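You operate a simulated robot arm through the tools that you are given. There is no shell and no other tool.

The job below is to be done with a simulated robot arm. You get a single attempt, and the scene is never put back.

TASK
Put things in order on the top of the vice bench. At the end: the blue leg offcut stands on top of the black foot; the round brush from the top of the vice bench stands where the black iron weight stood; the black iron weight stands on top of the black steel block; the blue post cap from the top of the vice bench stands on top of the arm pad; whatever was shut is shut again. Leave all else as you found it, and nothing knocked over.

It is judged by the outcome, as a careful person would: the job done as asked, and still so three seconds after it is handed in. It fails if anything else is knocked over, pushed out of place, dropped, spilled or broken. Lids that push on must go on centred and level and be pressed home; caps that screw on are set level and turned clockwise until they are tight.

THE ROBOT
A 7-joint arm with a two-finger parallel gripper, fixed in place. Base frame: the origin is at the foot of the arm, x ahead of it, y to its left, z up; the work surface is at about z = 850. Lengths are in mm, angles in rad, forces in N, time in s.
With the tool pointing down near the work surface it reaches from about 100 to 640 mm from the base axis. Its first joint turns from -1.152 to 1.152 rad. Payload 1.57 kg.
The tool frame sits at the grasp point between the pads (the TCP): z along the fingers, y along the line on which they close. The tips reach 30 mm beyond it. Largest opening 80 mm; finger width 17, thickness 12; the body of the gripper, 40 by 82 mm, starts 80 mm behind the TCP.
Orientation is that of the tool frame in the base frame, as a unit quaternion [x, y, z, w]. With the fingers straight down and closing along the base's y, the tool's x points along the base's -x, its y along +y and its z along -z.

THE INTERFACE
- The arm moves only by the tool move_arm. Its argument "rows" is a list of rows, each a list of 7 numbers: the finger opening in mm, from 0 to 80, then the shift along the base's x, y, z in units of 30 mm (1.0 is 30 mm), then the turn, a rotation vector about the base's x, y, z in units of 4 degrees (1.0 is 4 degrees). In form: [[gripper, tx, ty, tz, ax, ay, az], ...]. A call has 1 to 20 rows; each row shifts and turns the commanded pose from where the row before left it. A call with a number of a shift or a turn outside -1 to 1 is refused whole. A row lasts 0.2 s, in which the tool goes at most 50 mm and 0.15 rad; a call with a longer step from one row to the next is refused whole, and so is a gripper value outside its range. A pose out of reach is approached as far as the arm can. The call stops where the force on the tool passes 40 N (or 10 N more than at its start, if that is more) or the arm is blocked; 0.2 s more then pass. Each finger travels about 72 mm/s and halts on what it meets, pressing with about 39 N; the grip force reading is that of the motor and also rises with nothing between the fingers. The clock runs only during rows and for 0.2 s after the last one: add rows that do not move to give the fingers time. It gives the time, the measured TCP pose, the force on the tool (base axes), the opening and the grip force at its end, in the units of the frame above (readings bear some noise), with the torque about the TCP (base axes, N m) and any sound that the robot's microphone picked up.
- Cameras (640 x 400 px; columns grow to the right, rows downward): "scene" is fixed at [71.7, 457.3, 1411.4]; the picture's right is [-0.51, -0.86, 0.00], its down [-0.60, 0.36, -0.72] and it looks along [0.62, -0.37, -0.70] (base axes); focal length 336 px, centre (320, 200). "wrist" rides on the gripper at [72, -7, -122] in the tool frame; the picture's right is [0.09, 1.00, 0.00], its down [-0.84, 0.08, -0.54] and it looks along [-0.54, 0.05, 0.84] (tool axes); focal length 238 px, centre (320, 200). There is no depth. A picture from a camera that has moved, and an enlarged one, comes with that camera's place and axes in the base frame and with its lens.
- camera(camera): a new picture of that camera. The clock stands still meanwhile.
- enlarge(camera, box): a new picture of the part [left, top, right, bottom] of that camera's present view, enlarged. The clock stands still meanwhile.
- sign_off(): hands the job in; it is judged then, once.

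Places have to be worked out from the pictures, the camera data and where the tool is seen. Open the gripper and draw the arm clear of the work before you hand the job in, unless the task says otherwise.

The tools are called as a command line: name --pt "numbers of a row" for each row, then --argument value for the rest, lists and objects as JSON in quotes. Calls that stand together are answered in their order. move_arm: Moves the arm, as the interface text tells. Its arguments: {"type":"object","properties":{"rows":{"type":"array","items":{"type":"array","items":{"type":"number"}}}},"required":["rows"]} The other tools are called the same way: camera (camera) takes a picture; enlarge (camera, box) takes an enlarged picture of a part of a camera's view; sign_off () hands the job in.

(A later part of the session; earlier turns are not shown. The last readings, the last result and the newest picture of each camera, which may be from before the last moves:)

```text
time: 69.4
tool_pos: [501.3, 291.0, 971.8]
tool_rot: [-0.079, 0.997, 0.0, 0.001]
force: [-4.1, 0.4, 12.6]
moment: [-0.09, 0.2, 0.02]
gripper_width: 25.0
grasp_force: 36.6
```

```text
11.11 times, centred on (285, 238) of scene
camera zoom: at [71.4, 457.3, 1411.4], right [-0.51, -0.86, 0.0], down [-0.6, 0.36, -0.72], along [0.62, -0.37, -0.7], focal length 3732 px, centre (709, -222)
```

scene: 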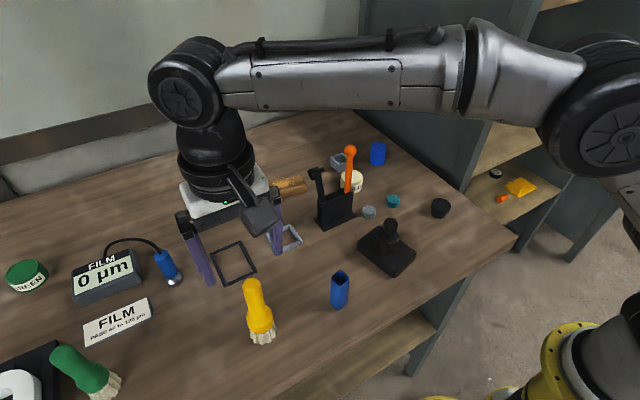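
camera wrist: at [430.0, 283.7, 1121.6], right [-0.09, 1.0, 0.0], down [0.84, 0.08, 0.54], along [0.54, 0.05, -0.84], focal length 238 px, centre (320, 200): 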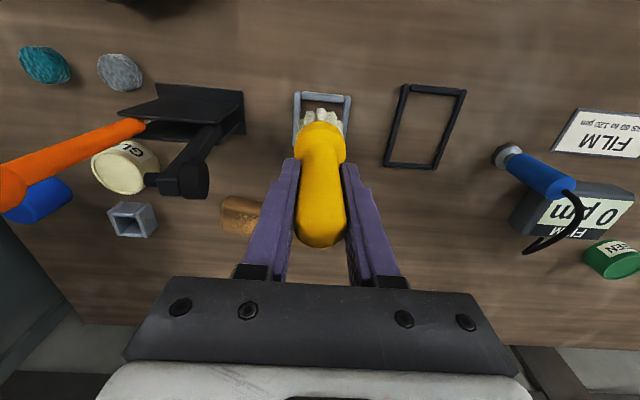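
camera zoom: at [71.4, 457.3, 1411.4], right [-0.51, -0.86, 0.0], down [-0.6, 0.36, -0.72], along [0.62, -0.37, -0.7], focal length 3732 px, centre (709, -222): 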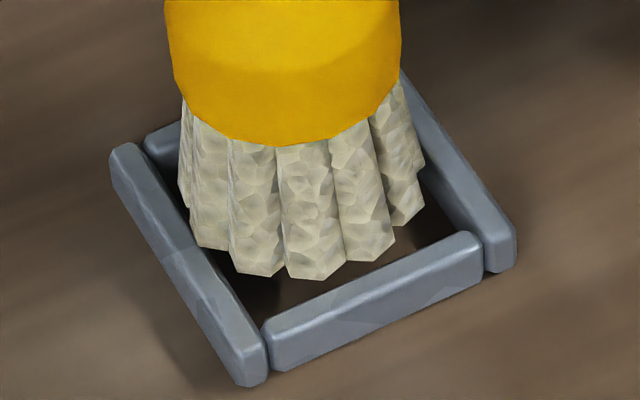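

Static contact is at far-right (≈(+18, −10) mm), with ~1.5 mm of gap at the near side. I'll lift just clear, settle fully, and zoom hard on the left and right gaps to fix y properly.

move_arm --pt "0 0 0 0.03 0 0 0" --pt "0 0 0 0.03 0 0 0" --pt "0 0 0 0 0 0 0" --pt "0 0 0 0 0 0 0" --pt "0 0 0 0 0 0 0" --pt "0 0 0 0 0 0 0" --pt "0 0 0 0 0 0 0"

enlarge --camera "wrist" --box '[292, 100, 322, 140]'

enlarge --camera "wrist" --box '[322, 100, 352, 140]'

enlarge --camera "scene" --box '[264, 220, 306, 256]'

```text
time: 71.0
tool_pos: [501.7, 290.5, 971.8]
tool_rot: [-0.078, 0.997, 0.0, 0.0]
force: [0.6, 2.1, 1.9]
moment: [0.15, -0.14, 0.05]
gripper_width: 25.5
grasp_force: 37.0
```

```text
10.00 times, centred on (307, 120) of wrist
camera zoom: at [432.0, 273.1, 1093.5], right [-0.25, 0.97, 0.0], down [0.81, 0.21, 0.54], along [0.52, 0.13, -0.84], focal length 2384 px, centre (450, 1000)
```

zoom: 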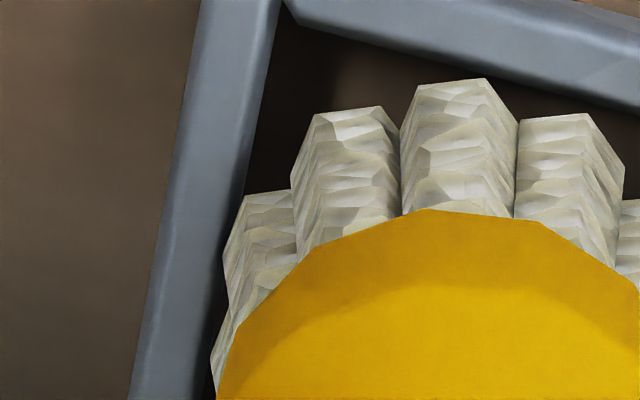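

```text
10.00 times, centred on (337, 120) of wrist
camera zoom: at [432.0, 273.1, 1093.5], right [-0.25, 0.97, 0.0], down [0.81, 0.21, 0.54], along [0.52, 0.13, -0.84], focal length 2384 px, centre (150, 1000)
```

zoom: 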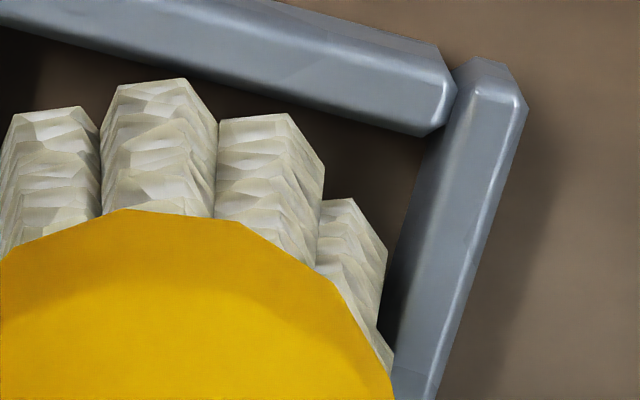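

```text
11.11 times, centred on (285, 238) of scene
camera zoom: at [71.7, 457.4, 1411.4], right [-0.51, -0.86, 0.0], down [-0.6, 0.36, -0.72], along [0.62, -0.37, -0.7], focal length 3732 px, centre (709, -222)
```

zoom: 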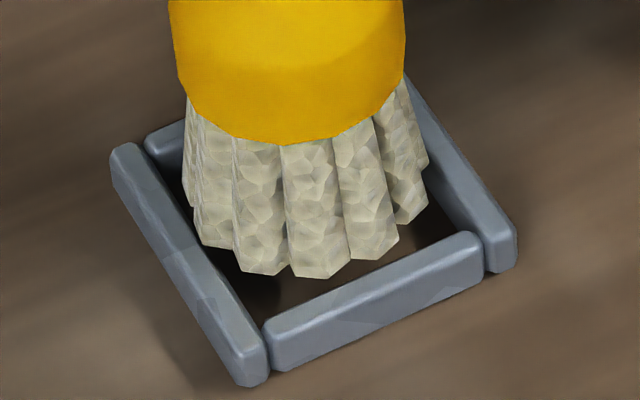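

Useful: the measured TCP, not the command, tracks the gaps – the arm has about ±1 mm of sticking error. From the pictures the fit centre corresponds to a measured TCP of ≈(500.1, 290.55), with only ~0.2–0.3 mm play. I'll lift clear and servo on the readings.

move_arm --pt "0 0 0 0.08 0 0 0" --pt "0 -0.03 0 0 0 0 0" --pt "0 0 0 0 0 0 0" --pt "0 0 0 0 0 0 0" --pt "0 0 0 0 0 0 0" --pt "0 0 0 0 0 0 0"

move_arm --pt "0 0 0 0 0 0 0" --pt "0 0 0 0 0 0 0"

move_arm --pt "0 0 0 0 0 0 0" --pt "0 0 0 0 0 0 0"

```text
time: 72.4
tool_pos: [500.5, 290.6, 974.7]
tool_rot: [-0.078, 0.997, 0.0, 0.001]
force: [0.9, 0.7, -1.1]
moment: [-0.02, 0.04, 0.04]
gripper_width: 25.0
grasp_force: 37.1
```

```text
time: 73.0
tool_pos: [500.4, 290.8, 974.5]
tool_rot: [-0.079, 0.997, 0.0, 0.0]
force: [-0.4, -0.4, -1.1]
moment: [0.0, -0.01, 0.01]
gripper_width: 25.0
grasp_force: 37.3
```

```text
time: 73.6
tool_pos: [500.4, 290.1, 974.9]
tool_rot: [-0.078, 0.997, 0.001, 0.0]
force: [-0.5, 0.5, -1.6]
moment: [0.0, 0.01, -0.01]
gripper_width: 25.2
grasp_force: 35.9
```

Settled at ≈(500.4, 290.5, 974.7). Checking the gaps at this spot.

enlarge --camera "wrist" --box '[292, 95, 322, 135]'

enlarge --camera "wrist" --box '[322, 95, 352, 135]'

```text
10.00 times, centred on (307, 115) of wrist
camera zoom: at [430.6, 273.4, 1096.6], right [-0.25, 0.97, 0.0], down [0.81, 0.21, 0.54], along [0.53, 0.13, -0.84], focal length 2384 px, centre (450, 1050)
```

zoom: 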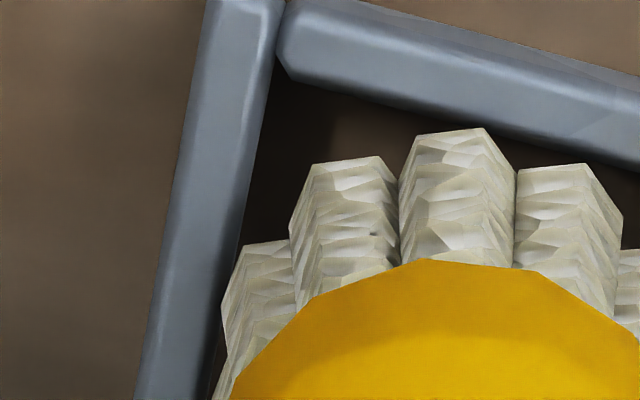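

```text
10.00 times, centred on (337, 115) of wrist
camera zoom: at [430.6, 273.4, 1096.6], right [-0.25, 0.97, 0.0], down [0.81, 0.21, 0.54], along [0.53, 0.13, -0.84], focal length 2384 px, centre (150, 1050)
```

zoom: 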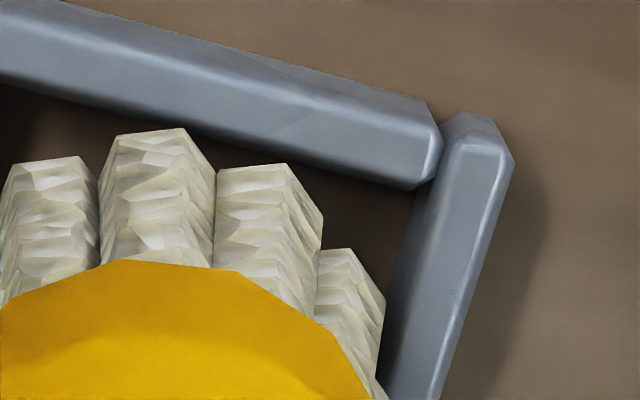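

Clearance looks like ≈±0.5 mm: near gap ≈0.25 mm, −y gap ≈0.7 mm, +y gap ≈0.35 mm. Shifting +0.3 mm in x, −0.15 mm in y and lowering 2.4 mm, still above contact.

move_arm --pt "0 0.01 -0.005 0 0 0 0" --pt "0 0 0 -0.04 0 0 0" --pt "0 0 0 -0.04 0 0 0" --pt "0 0 0 0 0 0 0" --pt "0 0 0 0 0 0 0" --pt "0 0 0 0 0 0 0" --pt "0 0 0 0 0 0 0"

move_arm --pt "0 0 0 0 0 0 0" --pt "0 0 0 0 0 0 0"

enlarge --camera "wrist" --box '[292, 95, 322, 135]'

enlarge --camera "wrist" --box '[322, 95, 352, 135]'

```text
time: 75.2
tool_pos: [500.2, 291.6, 971.8]
tool_rot: [-0.079, 0.997, 0.001, -0.001]
force: [1.3, 0.5, -1.5]
moment: [-0.01, 0.02, 0.04]
gripper_width: 25.0
grasp_force: 36.7
```

```text
time: 75.8
tool_pos: [501.9, 290.1, 972.2]
tool_rot: [-0.078, 0.997, 0.0, -0.001]
force: [0.7, -0.3, -1.3]
moment: [0.01, 0.03, 0.0]
gripper_width: 25.1
grasp_force: 36.9
```

```text
10.00 times, centred on (307, 115) of wrist
camera zoom: at [431.3, 273.8, 1094.1], right [-0.25, 0.97, 0.0], down [0.81, 0.21, 0.54], along [0.53, 0.13, -0.84], focal length 2384 px, centre (450, 1050)
```

zoom: 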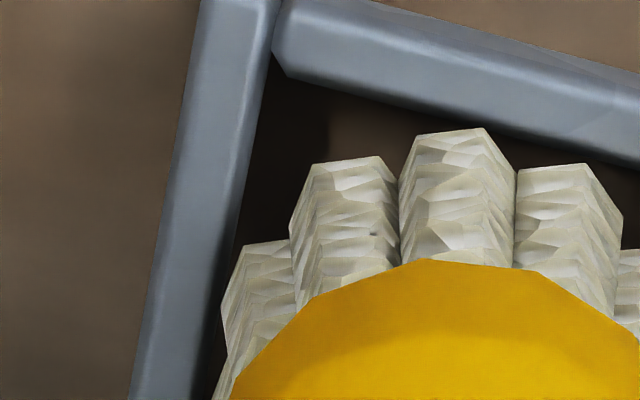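

```text
10.00 times, centred on (337, 115) of wrist
camera zoom: at [431.3, 273.8, 1094.1], right [-0.25, 0.97, 0.0], down [0.81, 0.21, 0.54], along [0.53, 0.13, -0.84], focal length 2384 px, centre (150, 1050)
```

zoom: 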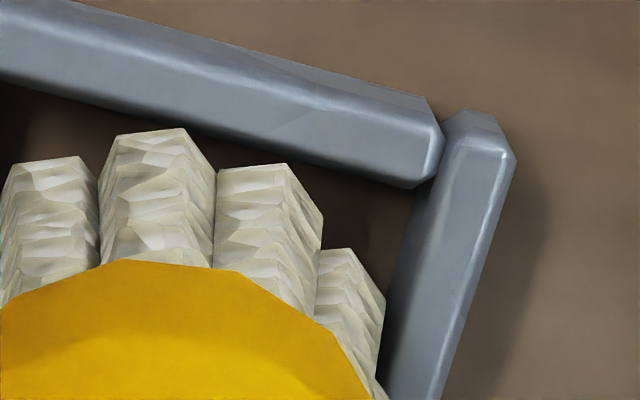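

Free, just above the walls: near gap ≈1.0 mm, −y gap ≈0.8 mm, +y gap ≈0. I'll shift −0.5 mm in x and −0.37 mm in y at this height, settle and verify again.

move_arm --pt "0 -0.017 -0.012 0 0 0 0" --pt "0 0 0 0 0 0 0" --pt "0 0 0 0 0 0 0" --pt "0 0 0 0 0 0 0" --pt "0 0 0 0 0 0 0" --pt "0 0 0 0 0 0 0"

enlarge --camera "wrist" --box '[292, 95, 322, 135]'

enlarge --camera "wrist" --box '[322, 95, 352, 135]'

enlarge --camera "scene" --box '[264, 225, 304, 255]'

```text
time: 77.2
tool_pos: [500.2, 290.1, 970.5]
tool_rot: [-0.078, 0.997, 0.0, 0.0]
force: [0.5, -0.3, -1.3]
moment: [0.01, 0.04, -0.02]
gripper_width: 25.1
grasp_force: 37.2
```

```text
10.00 times, centred on (307, 115) of wrist
camera zoom: at [430.5, 273.7, 1093.9], right [-0.25, 0.97, 0.0], down [0.81, 0.21, 0.54], along [0.53, 0.13, -0.84], focal length 2384 px, centre (450, 1050)
```

zoom: 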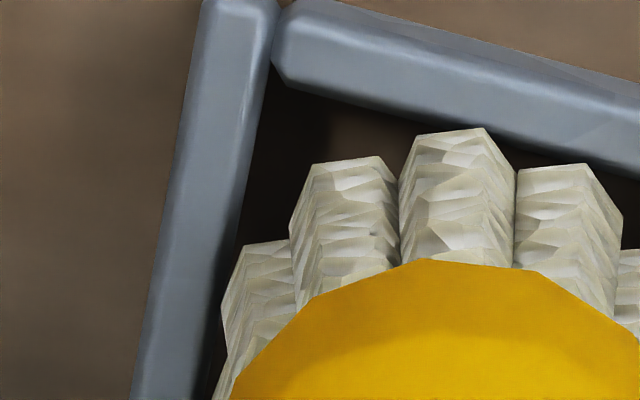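

```text
10.00 times, centred on (337, 115) of wrist
camera zoom: at [430.5, 273.7, 1093.9], right [-0.25, 0.97, 0.0], down [0.81, 0.21, 0.54], along [0.53, 0.13, -0.84], focal length 2384 px, centre (150, 1050)
```

zoom: 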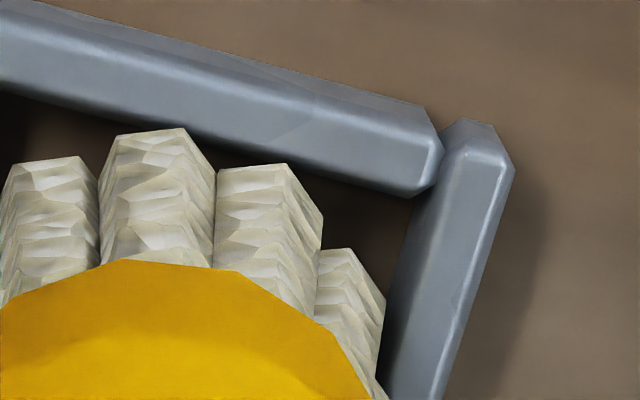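

```text
13.33 times, centred on (284, 240) of scene
camera zoom: at [71.7, 457.4, 1411.4], right [-0.51, -0.86, 0.0], down [-0.6, 0.36, -0.72], along [0.62, -0.37, -0.7], focal length 4479 px, centre (800, -333)
```

zoom: 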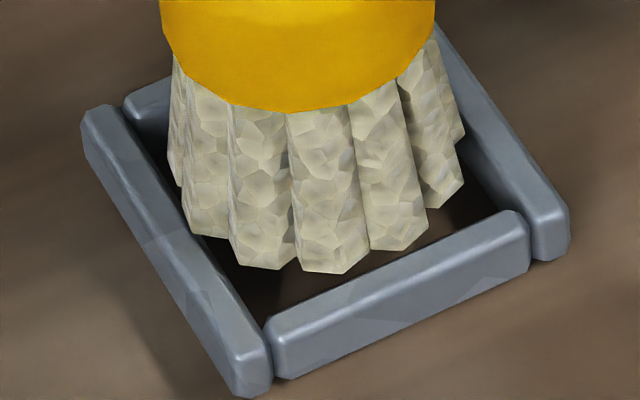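

The two trustworthy gaps in this view are near ≈0.15 mm and −y ≈0.7 mm (the y command barely moved – joint stiction). I want both near ≈0.35 mm: nudging +0.2 mm in x and −0.5 mm in y, then looking again.

move_arm --pt "0 0.007 -0.017 0.01 0 0 0" --pt "0 0 0 0 0 0 0" --pt "0 0 0 0 0 0 0" --pt "0 0 0 0 0 0 0" --pt "0 0 0 0 0 0 0" --pt "0 0 0 0 0 0 0"

enlarge --camera "wrist" --box '[292, 95, 322, 135]'

enlarge --camera "wrist" --box '[322, 95, 352, 135]'

```text
time: 78.6
tool_pos: [500.9, 289.3, 971.7]
tool_rot: [-0.079, 0.997, 0.0, -0.001]
force: [0.5, 0.1, -1.6]
moment: [0.01, 0.01, -0.03]
gripper_width: 25.0
grasp_force: 37.0
```

```text
10.00 times, centred on (307, 115) of wrist
camera zoom: at [430.5, 272.6, 1094.3], right [-0.25, 0.97, 0.0], down [0.81, 0.21, 0.54], along [0.53, 0.13, -0.84], focal length 2384 px, centre (450, 1050)
```

zoom: 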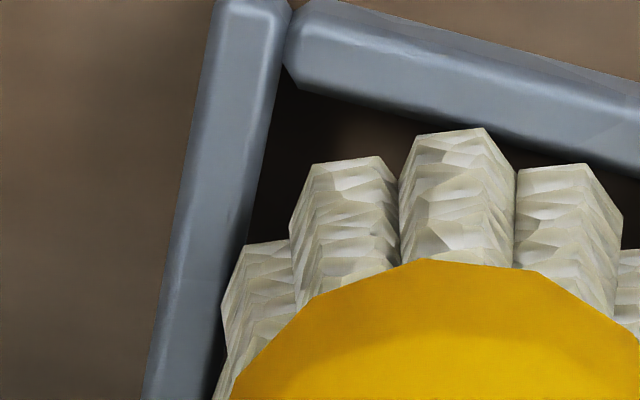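

```text
10.00 times, centred on (337, 115) of wrist
camera zoom: at [430.5, 272.6, 1094.3], right [-0.25, 0.97, 0.0], down [0.81, 0.21, 0.54], along [0.53, 0.13, -0.84], focal length 2384 px, centre (150, 1050)
```

zoom: 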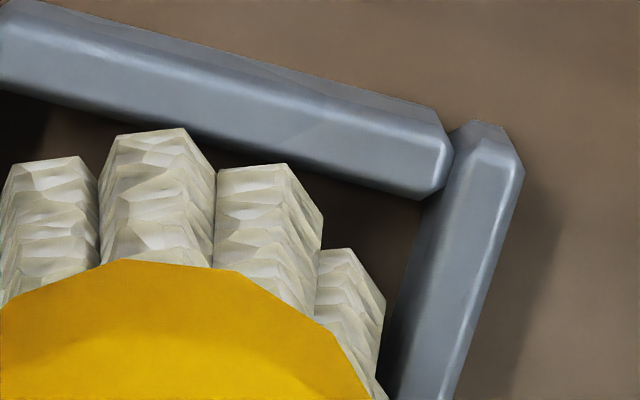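

Now near ≈0.3 mm, −y ≈0.2 mm, +y ≈0.7 mm – inside the window. Nudging +0.1 mm in y and lowering gently 2 mm.

move_arm --pt "0 0 0.004 -0.02 0 0 0" --pt "0 0 0 -0.02 0 0 0" --pt "0 0 0 -0.02 0 0 0" --pt "0 0 0 0 0 0 0" --pt "0 0 0 0 0 0 0" --pt "0 0 0 0 0 0 0" --pt "0 0 0 0 0 0 0"

enlarge --camera "wrist" --box '[292, 95, 322, 135]'

enlarge --camera "wrist" --box '[322, 95, 352, 135]'

enlarge --camera "scene" --box '[264, 225, 304, 255]'

```text
time: 80.2
tool_pos: [500.5, 290.6, 970.7]
tool_rot: [-0.079, 0.997, 0.001, 0.001]
force: [-0.3, -1.3, 11.0]
moment: [-0.08, 0.12, 0.01]
gripper_width: 25.1
grasp_force: 36.8
```

```text
10.00 times, centred on (307, 115) of wrist
camera zoom: at [430.2, 272.8, 1093.2], right [-0.25, 0.97, 0.0], down [0.81, 0.21, 0.54], along [0.53, 0.13, -0.84], focal length 2384 px, centre (450, 1050)
```

zoom: 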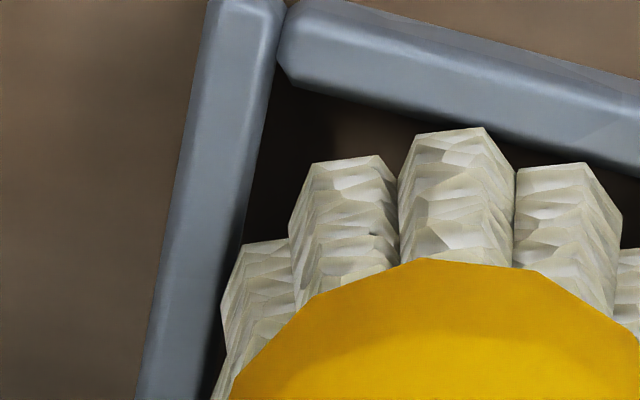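

```text
10.00 times, centred on (337, 115) of wrist
camera zoom: at [430.2, 272.8, 1093.2], right [-0.25, 0.97, 0.0], down [0.81, 0.21, 0.54], along [0.53, 0.13, -0.84], focal length 2384 px, centre (150, 1050)
```

zoom: 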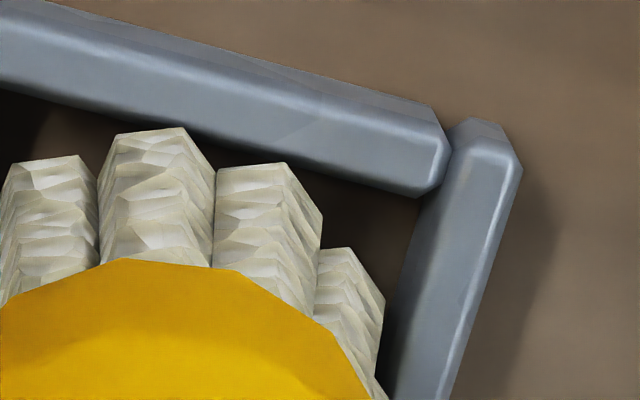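

```text
13.33 times, centred on (284, 240) of scene
camera zoom: at [71.5, 457.3, 1411.4], right [-0.51, -0.86, 0.0], down [-0.6, 0.36, -0.72], along [0.62, -0.37, -0.7], focal length 4479 px, centre (800, -333)
```

zoom: 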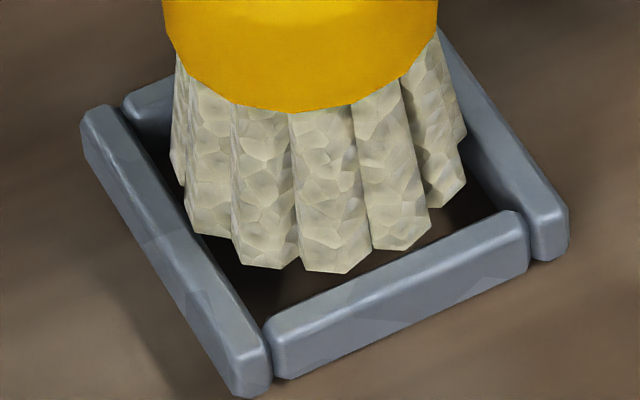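

Well centred now: contact is distributed (resultant ≈ 7 mm from the axis, 12 N), z slightly lower than before. The fit may just be snug, so I'll press a little more in small steps and watch whether it slides in.

move_arm --pt "0 0 0 -0.02 0 0 0" --pt "0 0 0 0 0 0 0" --pt "0 0 0 0 0 0 0" --pt "0 0 0 0 0 0 0"

move_arm --pt "0 -0.01 0 -0.02 0 0 0" --pt "0 0 0 0 0 0 0" --pt "0 0 0 0 0 0 0" --pt "0 0 0 0 0 0 0"

```text
time: 81.2
tool_pos: [500.6, 290.4, 971.6]
tool_rot: [-0.079, 0.997, 0.002, 0.002]
force: [-7.4, -0.9, 24.4]
moment: [-0.2, 0.49, -0.02]
gripper_width: 25.1
grasp_force: 36.4
```

```text
time: 82.2
tool_pos: [501.9, 290.5, 972.5]
tool_rot: [-0.078, 0.997, 0.001, 0.002]
force: [-3.4, 1.0, 21.4]
moment: [-0.1, 0.09, 0.02]
gripper_width: 25.0
grasp_force: 36.9
```

The force only climbs (24 N) with no drop, so I stop pressing. To compare sizes properly I'll lift off, set the brush down on free bench just in front of the frame (≈(415, 290)), release it, and measure both side by side.

move_arm --pt "0 0 0 0.1 0 0 0" --pt "0 0 0 0.5 0 0 0" --pt "0 -0.5 0 0 0 0 0" --pt "0 -0.9 0 0 0 0 0" --pt "0 -0.9 0 0 0 0 0" --pt "0 -0.55 0 0 0 0 0" --pt "0 0 0 0 0 0 0" --pt "0 0 0 0 0 0 0" --pt "0 0 0 0 0 0 0"

camera --camera "wrist"

enlarge --camera "scene" --box '[235, 180, 335, 280]'

```text
time: 84.2
tool_pos: [415.0, 290.2, 988.0]
tool_rot: [-0.079, 0.997, 0.0, -0.001]
force: [0.5, -0.3, -2.0]
moment: [0.02, -0.01, 0.02]
gripper_width: 25.0
grasp_force: 36.8
```

```text
taken
camera wrist: at [344.9, 273.0, 1110.0], right [-0.25, 0.97, 0.0], down [0.81, 0.21, 0.54], along [0.53, 0.13, -0.84], focal length 238 px, centre (320, 200)
```

wrist: 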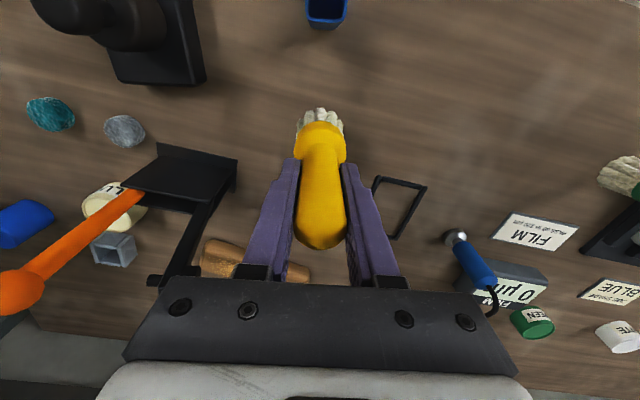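

```text
4.00 times, centred on (285, 230) of scene
camera zoom: at [71.7, 457.4, 1411.4], right [-0.51, -0.86, 0.0], down [-0.6, 0.36, -0.72], along [0.62, -0.37, -0.7], focal length 1344 px, centre (460, 80)
```

zoom: 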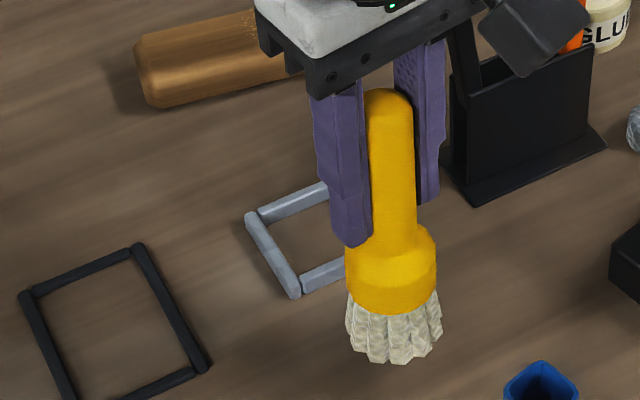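

Clear spot below. Lowering the brush to the bench, the last bit in small steps.

move_arm --pt "0 0 0 -0.4 0 0 0" --pt "0 0 0 -0.3 0 0 0" --pt "0 0 0 -0.1 0 0 0" --pt "0 0 0 -0.05 0 0 0" --pt "0 0 0 0 0 0 0" --pt "0 0 0 0 0 0 0"

move_arm --pt "0 0 0 -0.03 0 0 0" --pt "0 0 0 0 0 0 0" --pt "0 0 0 0 0 0 0"

```text
time: 85.6
tool_pos: [415.9, 289.8, 961.4]
tool_rot: [-0.078, 0.997, 0.0, 0.001]
force: [-1.0, 0.2, -1.2]
moment: [0.03, 0.01, 0.01]
gripper_width: 25.2
grasp_force: 36.2
```

```text
time: 86.4
tool_pos: [416.3, 290.7, 961.6]
tool_rot: [-0.078, 0.997, 0.0, 0.001]
force: [-0.6, -0.1, -0.8]
moment: [0.01, 0.0, 0.0]
gripper_width: 24.8
grasp_force: 36.7
```

move_arm --pt "0 0 0 -0.04 0 0 0" --pt "0 0 0 0 0 0 0" --pt "0 0 0 0 0 0 0"

```text
time: 87.2
tool_pos: [416.2, 289.2, 958.9]
tool_rot: [-0.079, 0.997, 0.0, 0.0]
force: [0.2, -0.3, -1.1]
moment: [0.0, -0.02, -0.02]
gripper_width: 25.0
grasp_force: 36.2
```

No contact yet at 958.9 (the brush may have slid up slightly in the grip). Continuing in 1 mm steps.

move_arm --pt "0 0 0 -0.03 0 0 0" --pt "0 0 0 -0.03 0 0 0" --pt "0 0 0 0 0 0 0" --pt "0 0 0 0 0 0 0"

```text
time: 88.2
tool_pos: [415.3, 290.2, 959.2]
tool_rot: [-0.079, 0.997, -0.001, 0.001]
force: [-4.4, -2.3, 9.0]
moment: [-0.21, 0.24, -0.01]
gripper_width: 25.2
grasp_force: 36.6
```

Contact with the bench at TCP ≈959. Relieving and opening the fingers to leave the brush standing here for now.

move_arm --pt "0 0 0 0.03 0 0 0" --pt "0 0 0 0 0 0 0" --pt "32 0 0 0 0 0 0" --pt "45 0 0 0 0 0 0" --pt "60 0 0 0 0 0 0" --pt "60 0 0 0 0 0 0"

enlarge --camera "scene" --box '[235, 180, 335, 280]'

```text
time: 89.6
tool_pos: [415.0, 289.9, 959.3]
tool_rot: [-0.079, 0.997, 0.0, 0.0]
force: [1.2, -0.3, -0.1]
moment: [0.01, 0.01, -0.01]
gripper_width: 59.9
grasp_force: 0.1
```

```text
4.00 times, centred on (285, 230) of scene
camera zoom: at [71.7, 457.3, 1411.4], right [-0.51, -0.86, 0.0], down [-0.6, 0.36, -0.72], along [0.62, -0.37, -0.7], focal length 1344 px, centre (460, 80)
```

zoom: 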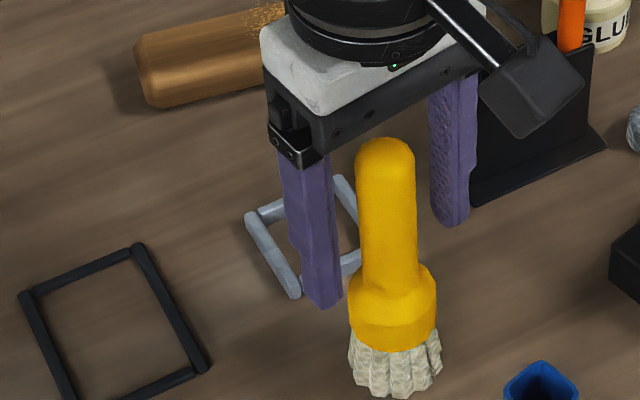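

The brush stands by itself. Raising clear, restoring yaw to 0, and moving the camera above both brush and frame for a side-by-side measurement.

move_arm --pt "70 0 0 0.5 0 0 0" --pt "80 0 0 0.9 0 0 0" --pt "80 0 0 0.9 0 0 0" --pt "80 0 0 0.9 0 0 0" --pt "80 0 0 0.9 0 0 0" --pt "80 0.5 0 0.5 0 0 -0.75" --pt "80 0.7 0 0 0 0 -0.75" --pt "80 0.6 0 0 0 0 -0.75" --pt "80 0 0 0 0 0 0" --pt "80 0 0 0 0 0 0" --pt "80 0 0 0 0 0 0"

camera --camera "wrist"

enlarge --camera "scene" --box '[245, 205, 325, 285]'

```text
time: 92.0
tool_pos: [467.7, 290.3, 1098.0]
tool_rot: [0.001, 1.0, 0.0, 0.001]
force: [-0.3, 0.3, 0.3]
moment: [0.02, -0.04, -0.02]
gripper_width: 80.0
grasp_force: 0.2
```

```text
taken
camera wrist: at [396.0, 284.5, 1219.7], right [-0.09, 1.0, 0.0], down [0.84, 0.08, 0.54], along [0.54, 0.05, -0.84], focal length 238 px, centre (320, 200)
```

wrist: 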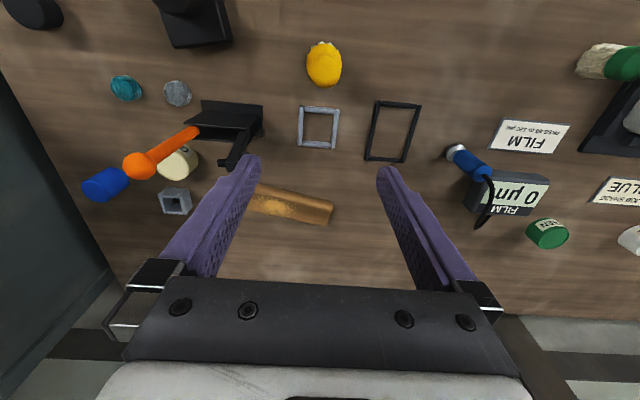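

```text
5.00 times, centred on (285, 245) of scene
camera zoom: at [71.7, 457.3, 1411.4], right [-0.51, -0.86, 0.0], down [-0.6, 0.36, -0.72], along [0.62, -0.37, -0.7], focal length 1680 px, centre (495, -25)
```

zoom: 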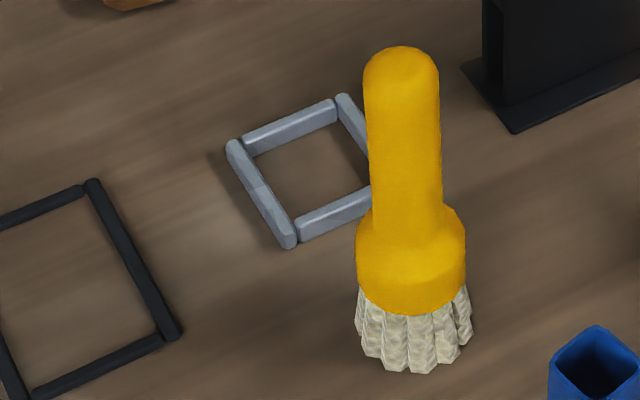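

Now enlarging the frame and the bristle ring from this overhead view.

enlarge --camera "wrist" --box '[286, 98, 350, 154]'

enlarge --camera "wrist" --box '[292, 30, 356, 90]'

enlarge --camera "scene" --box '[262, 220, 312, 252]'

enlarge --camera "scene" --box '[282, 250, 322, 282]'

```text
7.14 times, centred on (318, 126) of wrist
camera zoom: at [396.0, 284.5, 1219.7], right [-0.09, 1.0, 0.0], down [0.84, 0.08, 0.54], along [0.54, 0.05, -0.84], focal length 1702 px, centre (334, 729)
```

zoom: 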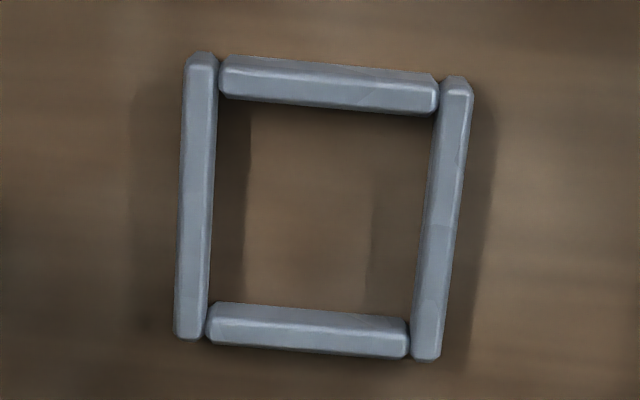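

```text
6.67 times, centred on (324, 60) of wrist
camera zoom: at [396.0, 284.5, 1219.7], right [-0.09, 1.0, 0.0], down [0.84, 0.08, 0.54], along [0.54, 0.05, -0.84], focal length 1589 px, centre (293, 1133)
```

zoom: 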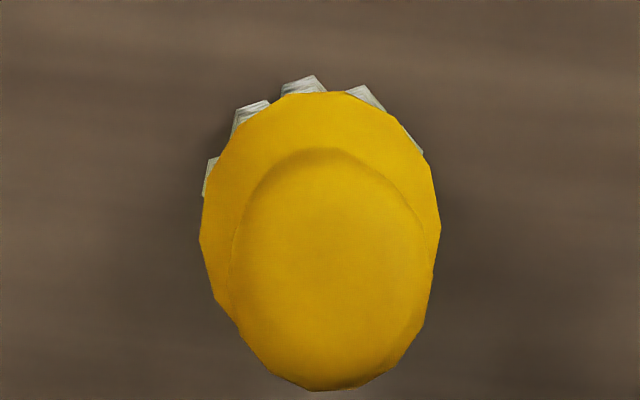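

```text
12.50 times, centred on (287, 236) of scene
camera zoom: at [71.7, 457.3, 1411.4], right [-0.51, -0.86, 0.0], down [-0.6, 0.36, -0.72], along [0.62, -0.37, -0.7], focal length 4199 px, centre (732, -250)
```

zoom: 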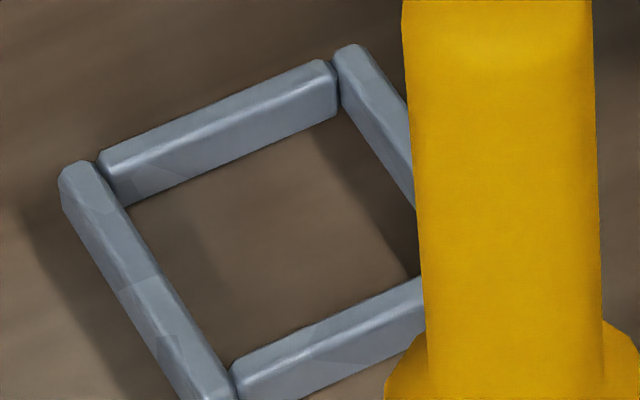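

```text
12.50 times, centred on (302, 266) of scene
camera zoom: at [71.7, 457.3, 1411.4], right [-0.51, -0.86, 0.0], down [-0.6, 0.36, -0.72], along [0.62, -0.37, -0.7], focal length 4199 px, centre (545, -625)
```

zoom: 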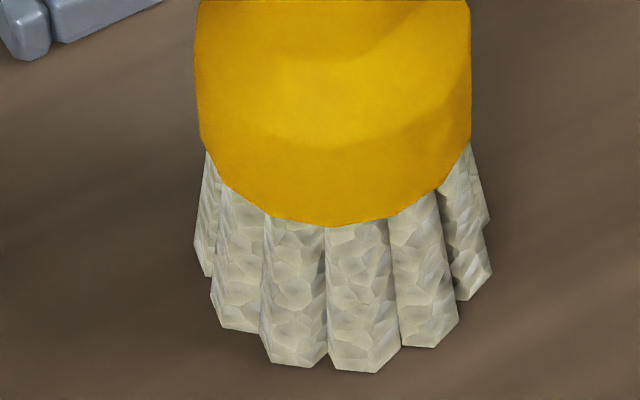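

Side by side, the ring (≈45.5–46.5 mm over opposite tufts, ≈44 mm across the 90° direction) is practically equal to the frame's ≈46 mm inside, so straight lowering keeps catching on the rims. Plan: re-grip, set opposite tufts along x, lean the brush ~12° toward the base so its near edge enters first, then bring it upright inside the frame. First, back over the brush at its 9° yaw.

move_arm --pt "80 -0.6 0 0 0 0 0.75" --pt "80 -0.6 0 0 0 0 0.75" --pt "80 -0.54 0 0 0 0 0.75" --pt "80 0 0 0 0 0 0" --pt "80 0 0 0 0 0 0" --pt "80 0 0 0 0 0 0"

enlarge --camera "wrist" --box '[280, 80, 360, 170]'

```text
time: 93.4
tool_pos: [415.3, 289.2, 1096.8]
tool_rot: [-0.078, 0.997, 0.0, 0.001]
force: [-0.1, 0.1, 0.3]
moment: [-0.04, 0.0, 0.02]
gripper_width: 79.9
grasp_force: 0.0
```

```text
4.44 times, centred on (320, 125) of wrist
camera zoom: at [345.8, 273.4, 1218.8], right [-0.25, 0.97, 0.0], down [0.81, 0.21, 0.54], along [0.53, 0.13, -0.84], focal length 1059 px, centre (320, 533)
```

zoom: 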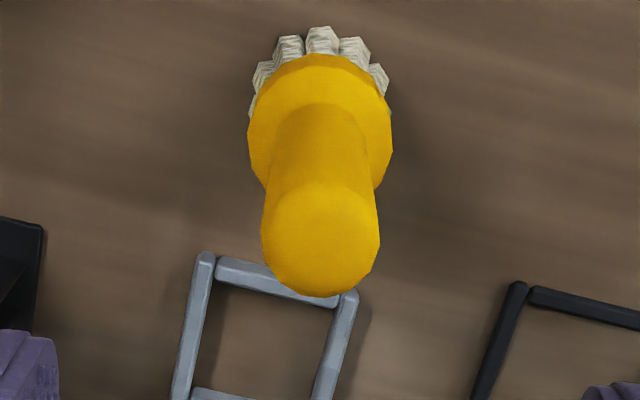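

I'll use this view, where ring and frame both lie near bench level, to compare them at higher zoom.

enlarge --camera "wrist" --box '[300, 80, 342, 106]'

enlarge --camera "wrist" --box '[282, 132, 366, 184]'

```text
15.24 times, centred on (321, 93) of wrist
camera zoom: at [345.8, 273.4, 1218.8], right [-0.25, 0.97, 0.0], down [0.81, 0.21, 0.54], along [0.53, 0.13, -0.84], focal length 3632 px, centre (305, 1830)
```

zoom: 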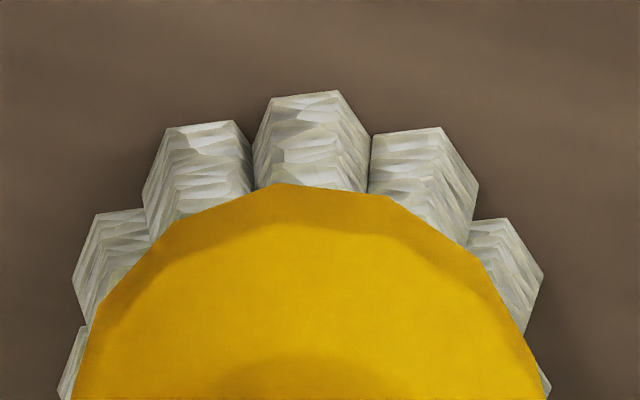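

```text
7.62 times, centred on (324, 158) of wrist
camera zoom: at [345.8, 273.4, 1218.8], right [-0.25, 0.97, 0.0], down [0.81, 0.21, 0.54], along [0.53, 0.13, -0.84], focal length 1816 px, centre (290, 520)
```

zoom: 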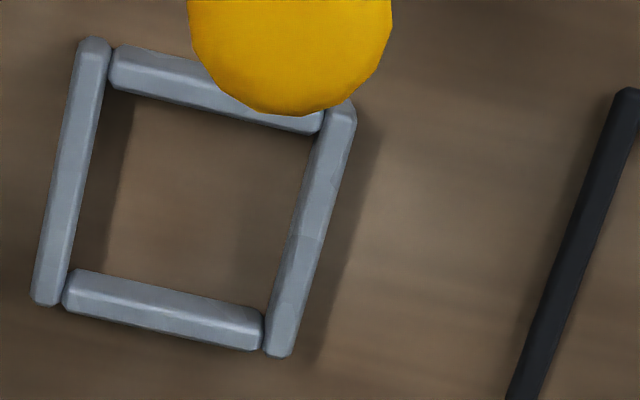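

Best estimate: opening ≈46.2 mm; ring ≈46.4 mm along a tuft diameter but only ≈44.7 mm across the other way – so with opposite tufts along x, y is free and the tilt-in works for x. Descending to re-grip the brush.

move_arm --pt "80 0 0.01 -0.8 0 0 0" --pt "80 0 0 -0.9 0 0 0" --pt "80 0 0 -0.9 0 0 0" --pt "80 0 0 -0.9 0 0 0" --pt "80 0 0 -0.7 0 0 0" --pt "80 0 0 -0.3 0 0 0" --pt "80 0 0 0 0 0 0" --pt "0 0 0 0 0 0 0" --pt "0 0 0 0 0 0 0" --pt "0 0 0 0 0 0 0" --pt "0 0 0 0 0 0 0" --pt "0 0 0 0 0 0 0"

```text
time: 96.0
tool_pos: [416.9, 289.0, 961.1]
tool_rot: [-0.079, 0.997, 0.0, 0.0]
force: [0.3, 0.7, -0.7]
moment: [0.0, 0.05, 0.0]
gripper_width: 25.0
grasp_force: 37.0
```

Re-gripped. Lifting 45 mm, rotating yaw back to 0 (opposite tufts now along x), then leaning the tool 12° so the near edge is low.

move_arm --pt "0 0 0 0.3 0 0 0" --pt "0 0 0 0.7 0 0 0" --pt "0 0 0 0.5 0 0 -0.75" --pt "0 0.5 0 0 0 0 -0.75" --pt "0 0.5 0 0 0 0 -0.75" --pt "0 0.3 0.03 0 0 -1 0" --pt "0 0 0 0 0 -1 0" --pt "0 0 0 0 0 -1 0" --pt "0 0 0 0 0 0 0" --pt "0 0 0 0 0 0 0" --pt "0 0 0 0 0 0 0" --pt "0 0 0 0 0 0 0"

camera --camera "wrist"

enlarge --camera "scene" --box '[235, 160, 335, 260]'

```text
time: 98.6
tool_pos: [455.8, 291.3, 1007.0]
tool_rot: [-0.001, 0.995, 0.0, 0.104]
force: [-1.3, 0.2, -0.2]
moment: [-0.01, 0.01, 0.01]
gripper_width: 25.3
grasp_force: 36.7
```

```text
taken
camera wrist: at [360.3, 284.6, 1111.6], right [-0.09, 1.0, -0.02], down [0.71, 0.08, 0.7], along [0.7, 0.05, -0.71], focal length 238 px, centre (320, 200)
```

wrist: 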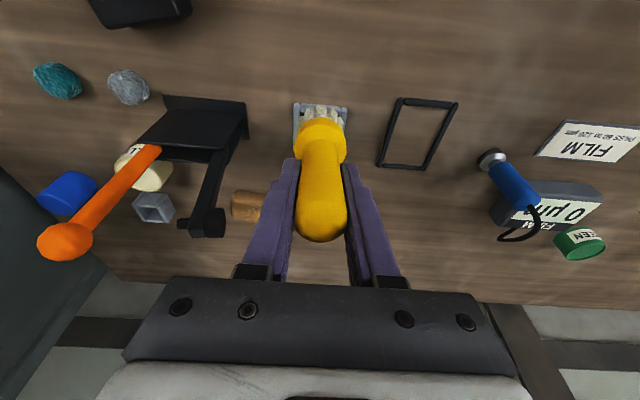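

```text
4.00 times, centred on (285, 210) of scene
camera zoom: at [71.7, 457.4, 1411.4], right [-0.51, -0.86, 0.0], down [-0.6, 0.36, -0.72], along [0.62, -0.37, -0.7], focal length 1344 px, centre (460, 160)
```

zoom: 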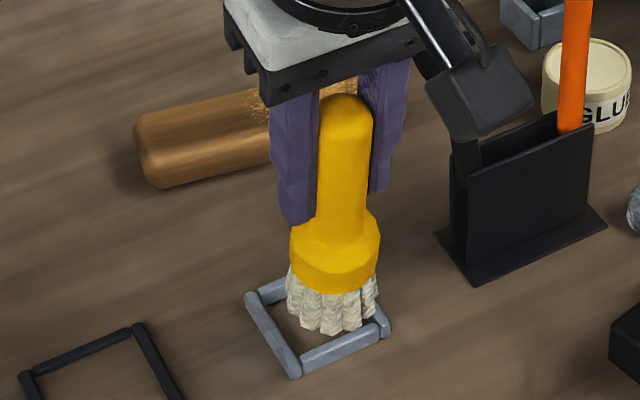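

Leaning 12° as intended; the near (low) edge is below the TCP. Moving over the frame with the low edge still ~10 mm above the rim, to check alignment.

move_arm --pt "0 0.4 -0.01 -0.3 0 0 0" --pt "0 0.37 -0.01 -0.4 0 0 0" --pt "0 0 0 0 0 0 0" --pt "0 0 0 0 0 0 0" --pt "0 0 0 0 0 0 0" --pt "0 0 0 0 0 0 0"

enlarge --camera "wrist" --box '[285, 90, 357, 150]'

enlarge --camera "scene" --box '[255, 210, 315, 260]'

```text
time: 100.0
tool_pos: [478.0, 289.1, 986.1]
tool_rot: [0.0, 0.995, 0.0, 0.104]
force: [-0.4, -0.4, -1.3]
moment: [-0.02, -0.02, 0.04]
gripper_width: 24.9
grasp_force: 36.5
```

```text
6.67 times, centred on (321, 120) of wrist
camera zoom: at [383.1, 284.1, 1089.1], right [-0.09, 1.0, -0.02], down [0.71, 0.08, 0.7], along [0.7, 0.05, -0.71], focal length 1589 px, centre (313, 733)
```

zoom: 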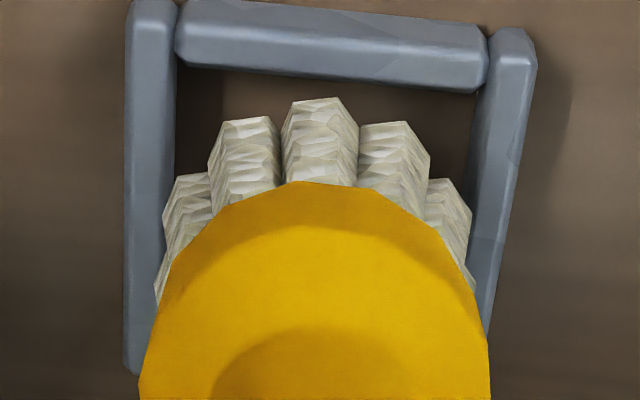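

```text
8.00 times, centred on (285, 235) of scene
camera zoom: at [71.7, 457.4, 1411.4], right [-0.51, -0.86, 0.0], down [-0.6, 0.36, -0.72], along [0.62, -0.37, -0.7], focal length 2687 px, centre (600, -80)
```

zoom: 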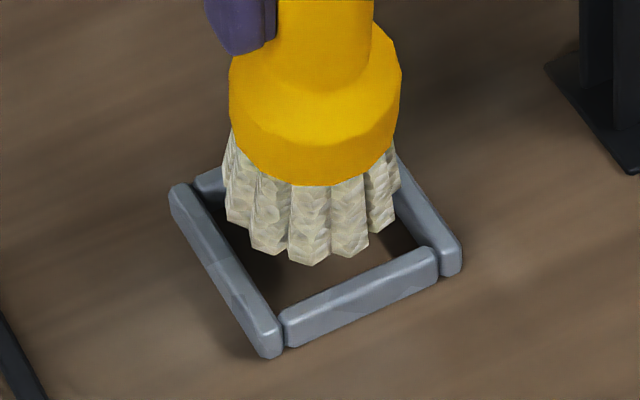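

The low edge is ≈1.9 mm outside the near wall's inner edge and y is ≈0.5 mm low. Shifting +2.7 mm in x, +0.5 mm in y, and lowering 9 mm so the low edge is just above rim height.

move_arm --pt "0 0.09 0.017 0 0 0 0" --pt "0 0 0 -0.2 0 0 0" --pt "0 0 0 -0.1 0 0 0" --pt "0 0 0 0 0 0 0" --pt "0 0 0 0 0 0 0" --pt "0 0 0 0 0 0 0" --pt "0 0 0 0 0 0 0"

enlarge --camera "wrist" --box '[285, 90, 357, 150]'

enlarge --camera "scene" --box '[255, 210, 315, 260]'

```text
time: 101.6
tool_pos: [482.4, 289.9, 977.2]
tool_rot: [0.0, 0.995, 0.001, 0.104]
force: [0.2, -1.3, 0.8]
moment: [-0.06, 0.05, -0.04]
gripper_width: 25.1
grasp_force: 36.7
```

```text
6.67 times, centred on (321, 120) of wrist
camera zoom: at [385.9, 284.4, 1080.9], right [-0.09, 1.0, -0.02], down [0.71, 0.08, 0.7], along [0.7, 0.05, -0.71], focal length 1589 px, centre (313, 733)
```

zoom: 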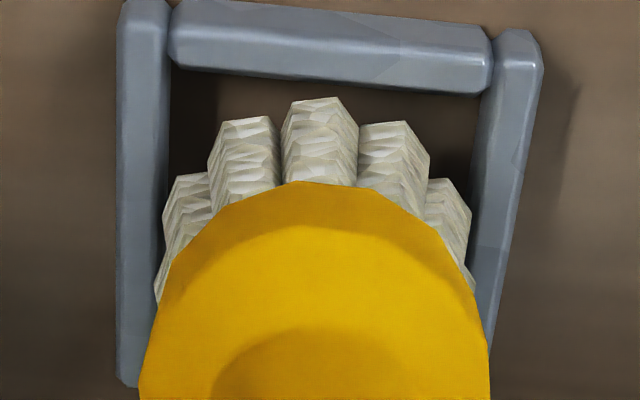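

```text
8.00 times, centred on (285, 235) of scene
camera zoom: at [71.7, 457.3, 1411.4], right [-0.51, -0.86, 0.0], down [-0.6, 0.36, -0.72], along [0.62, -0.37, -0.7], focal length 2687 px, centre (600, -80)
```

zoom: 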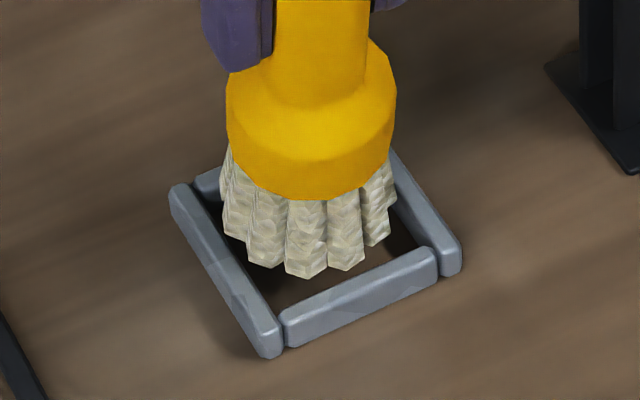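

Near gap ≈1.4 mm inside, y nearly centred. Shifting −0.6 mm in x, +0.4 mm in y and lowering the low edge into the frame by ~9 mm in small steps.

move_arm --pt "0 -0.02 0.013 0 0 0 0" --pt "0 0 0 -0.08 0 0 0" --pt "0 0 0 -0.08 0 0 0" --pt "0 0 0 0 0 0 0" --pt "0 0 0 0 0 0 0" --pt "0 0 0 0 0 0 0"

enlarge --camera "wrist" --box '[285, 90, 357, 150]'

enlarge --camera "scene" --box '[255, 210, 315, 260]'

```text
time: 103.0
tool_pos: [481.9, 291.3, 976.1]
tool_rot: [0.0, 0.994, 0.003, 0.108]
force: [-6.3, -6.9, 30.8]
moment: [-0.69, 0.81, 0.07]
gripper_width: 25.2
grasp_force: 36.7
```

```text
6.67 times, centred on (321, 120) of wrist
camera zoom: at [385.3, 285.2, 1079.9], right [-0.09, 1.0, -0.02], down [0.7, 0.07, 0.71], along [0.71, 0.05, -0.7], focal length 1589 px, centre (313, 733)
```

zoom: 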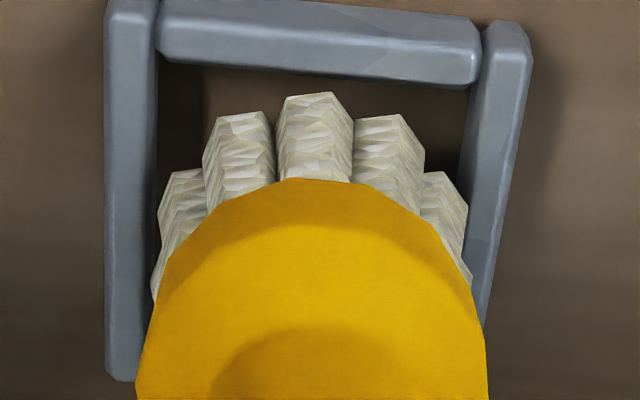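

```text
8.00 times, centred on (285, 235) of scene
camera zoom: at [71.1, 456.9, 1411.6], right [-0.51, -0.86, 0.0], down [-0.6, 0.36, -0.72], along [0.62, -0.37, -0.7], focal length 2687 px, centre (600, -80)
```

zoom: 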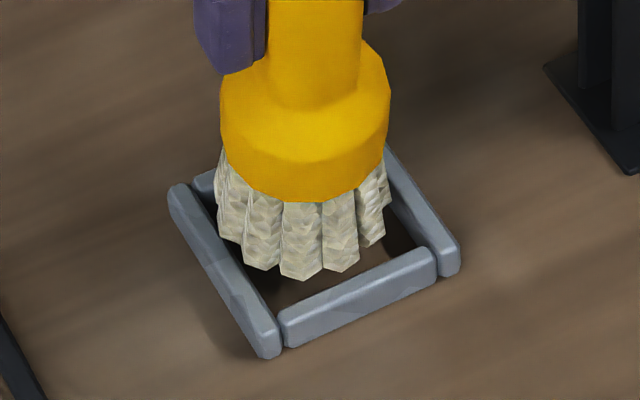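

Surprising: 31 N of contact with the low edge visibly 2–3 mm *inside* the near wall, at rim height. So either the brush's solid shape is larger than it looks or the frame's is. I'll back off and probe 4 mm farther in +x to see whether the low edge can go below the rim at all.

move_arm --pt "0 0 0 0.15 0 0 0" --pt "0 0.13 0 0 0 0 0" --pt "0 0 0 0 0 0 0" --pt "0 0 0 0 0 0 0" --pt "0 0 0 -0.08 0 0 0" --pt "0 0 0 -0.05 0 0 0" --pt "0 0 0 0 0 0 0" --pt "0 0 0 0 0 0 0" --pt "0 0 0 0 0 0 0"

```text
time: 105.0
tool_pos: [484.7, 290.4, 972.9]
tool_rot: [0.0, 0.994, 0.0, 0.105]
force: [-3.5, -4.1, 12.1]
moment: [-0.28, 0.32, 0.05]
gripper_width: 25.2
grasp_force: 36.5
```

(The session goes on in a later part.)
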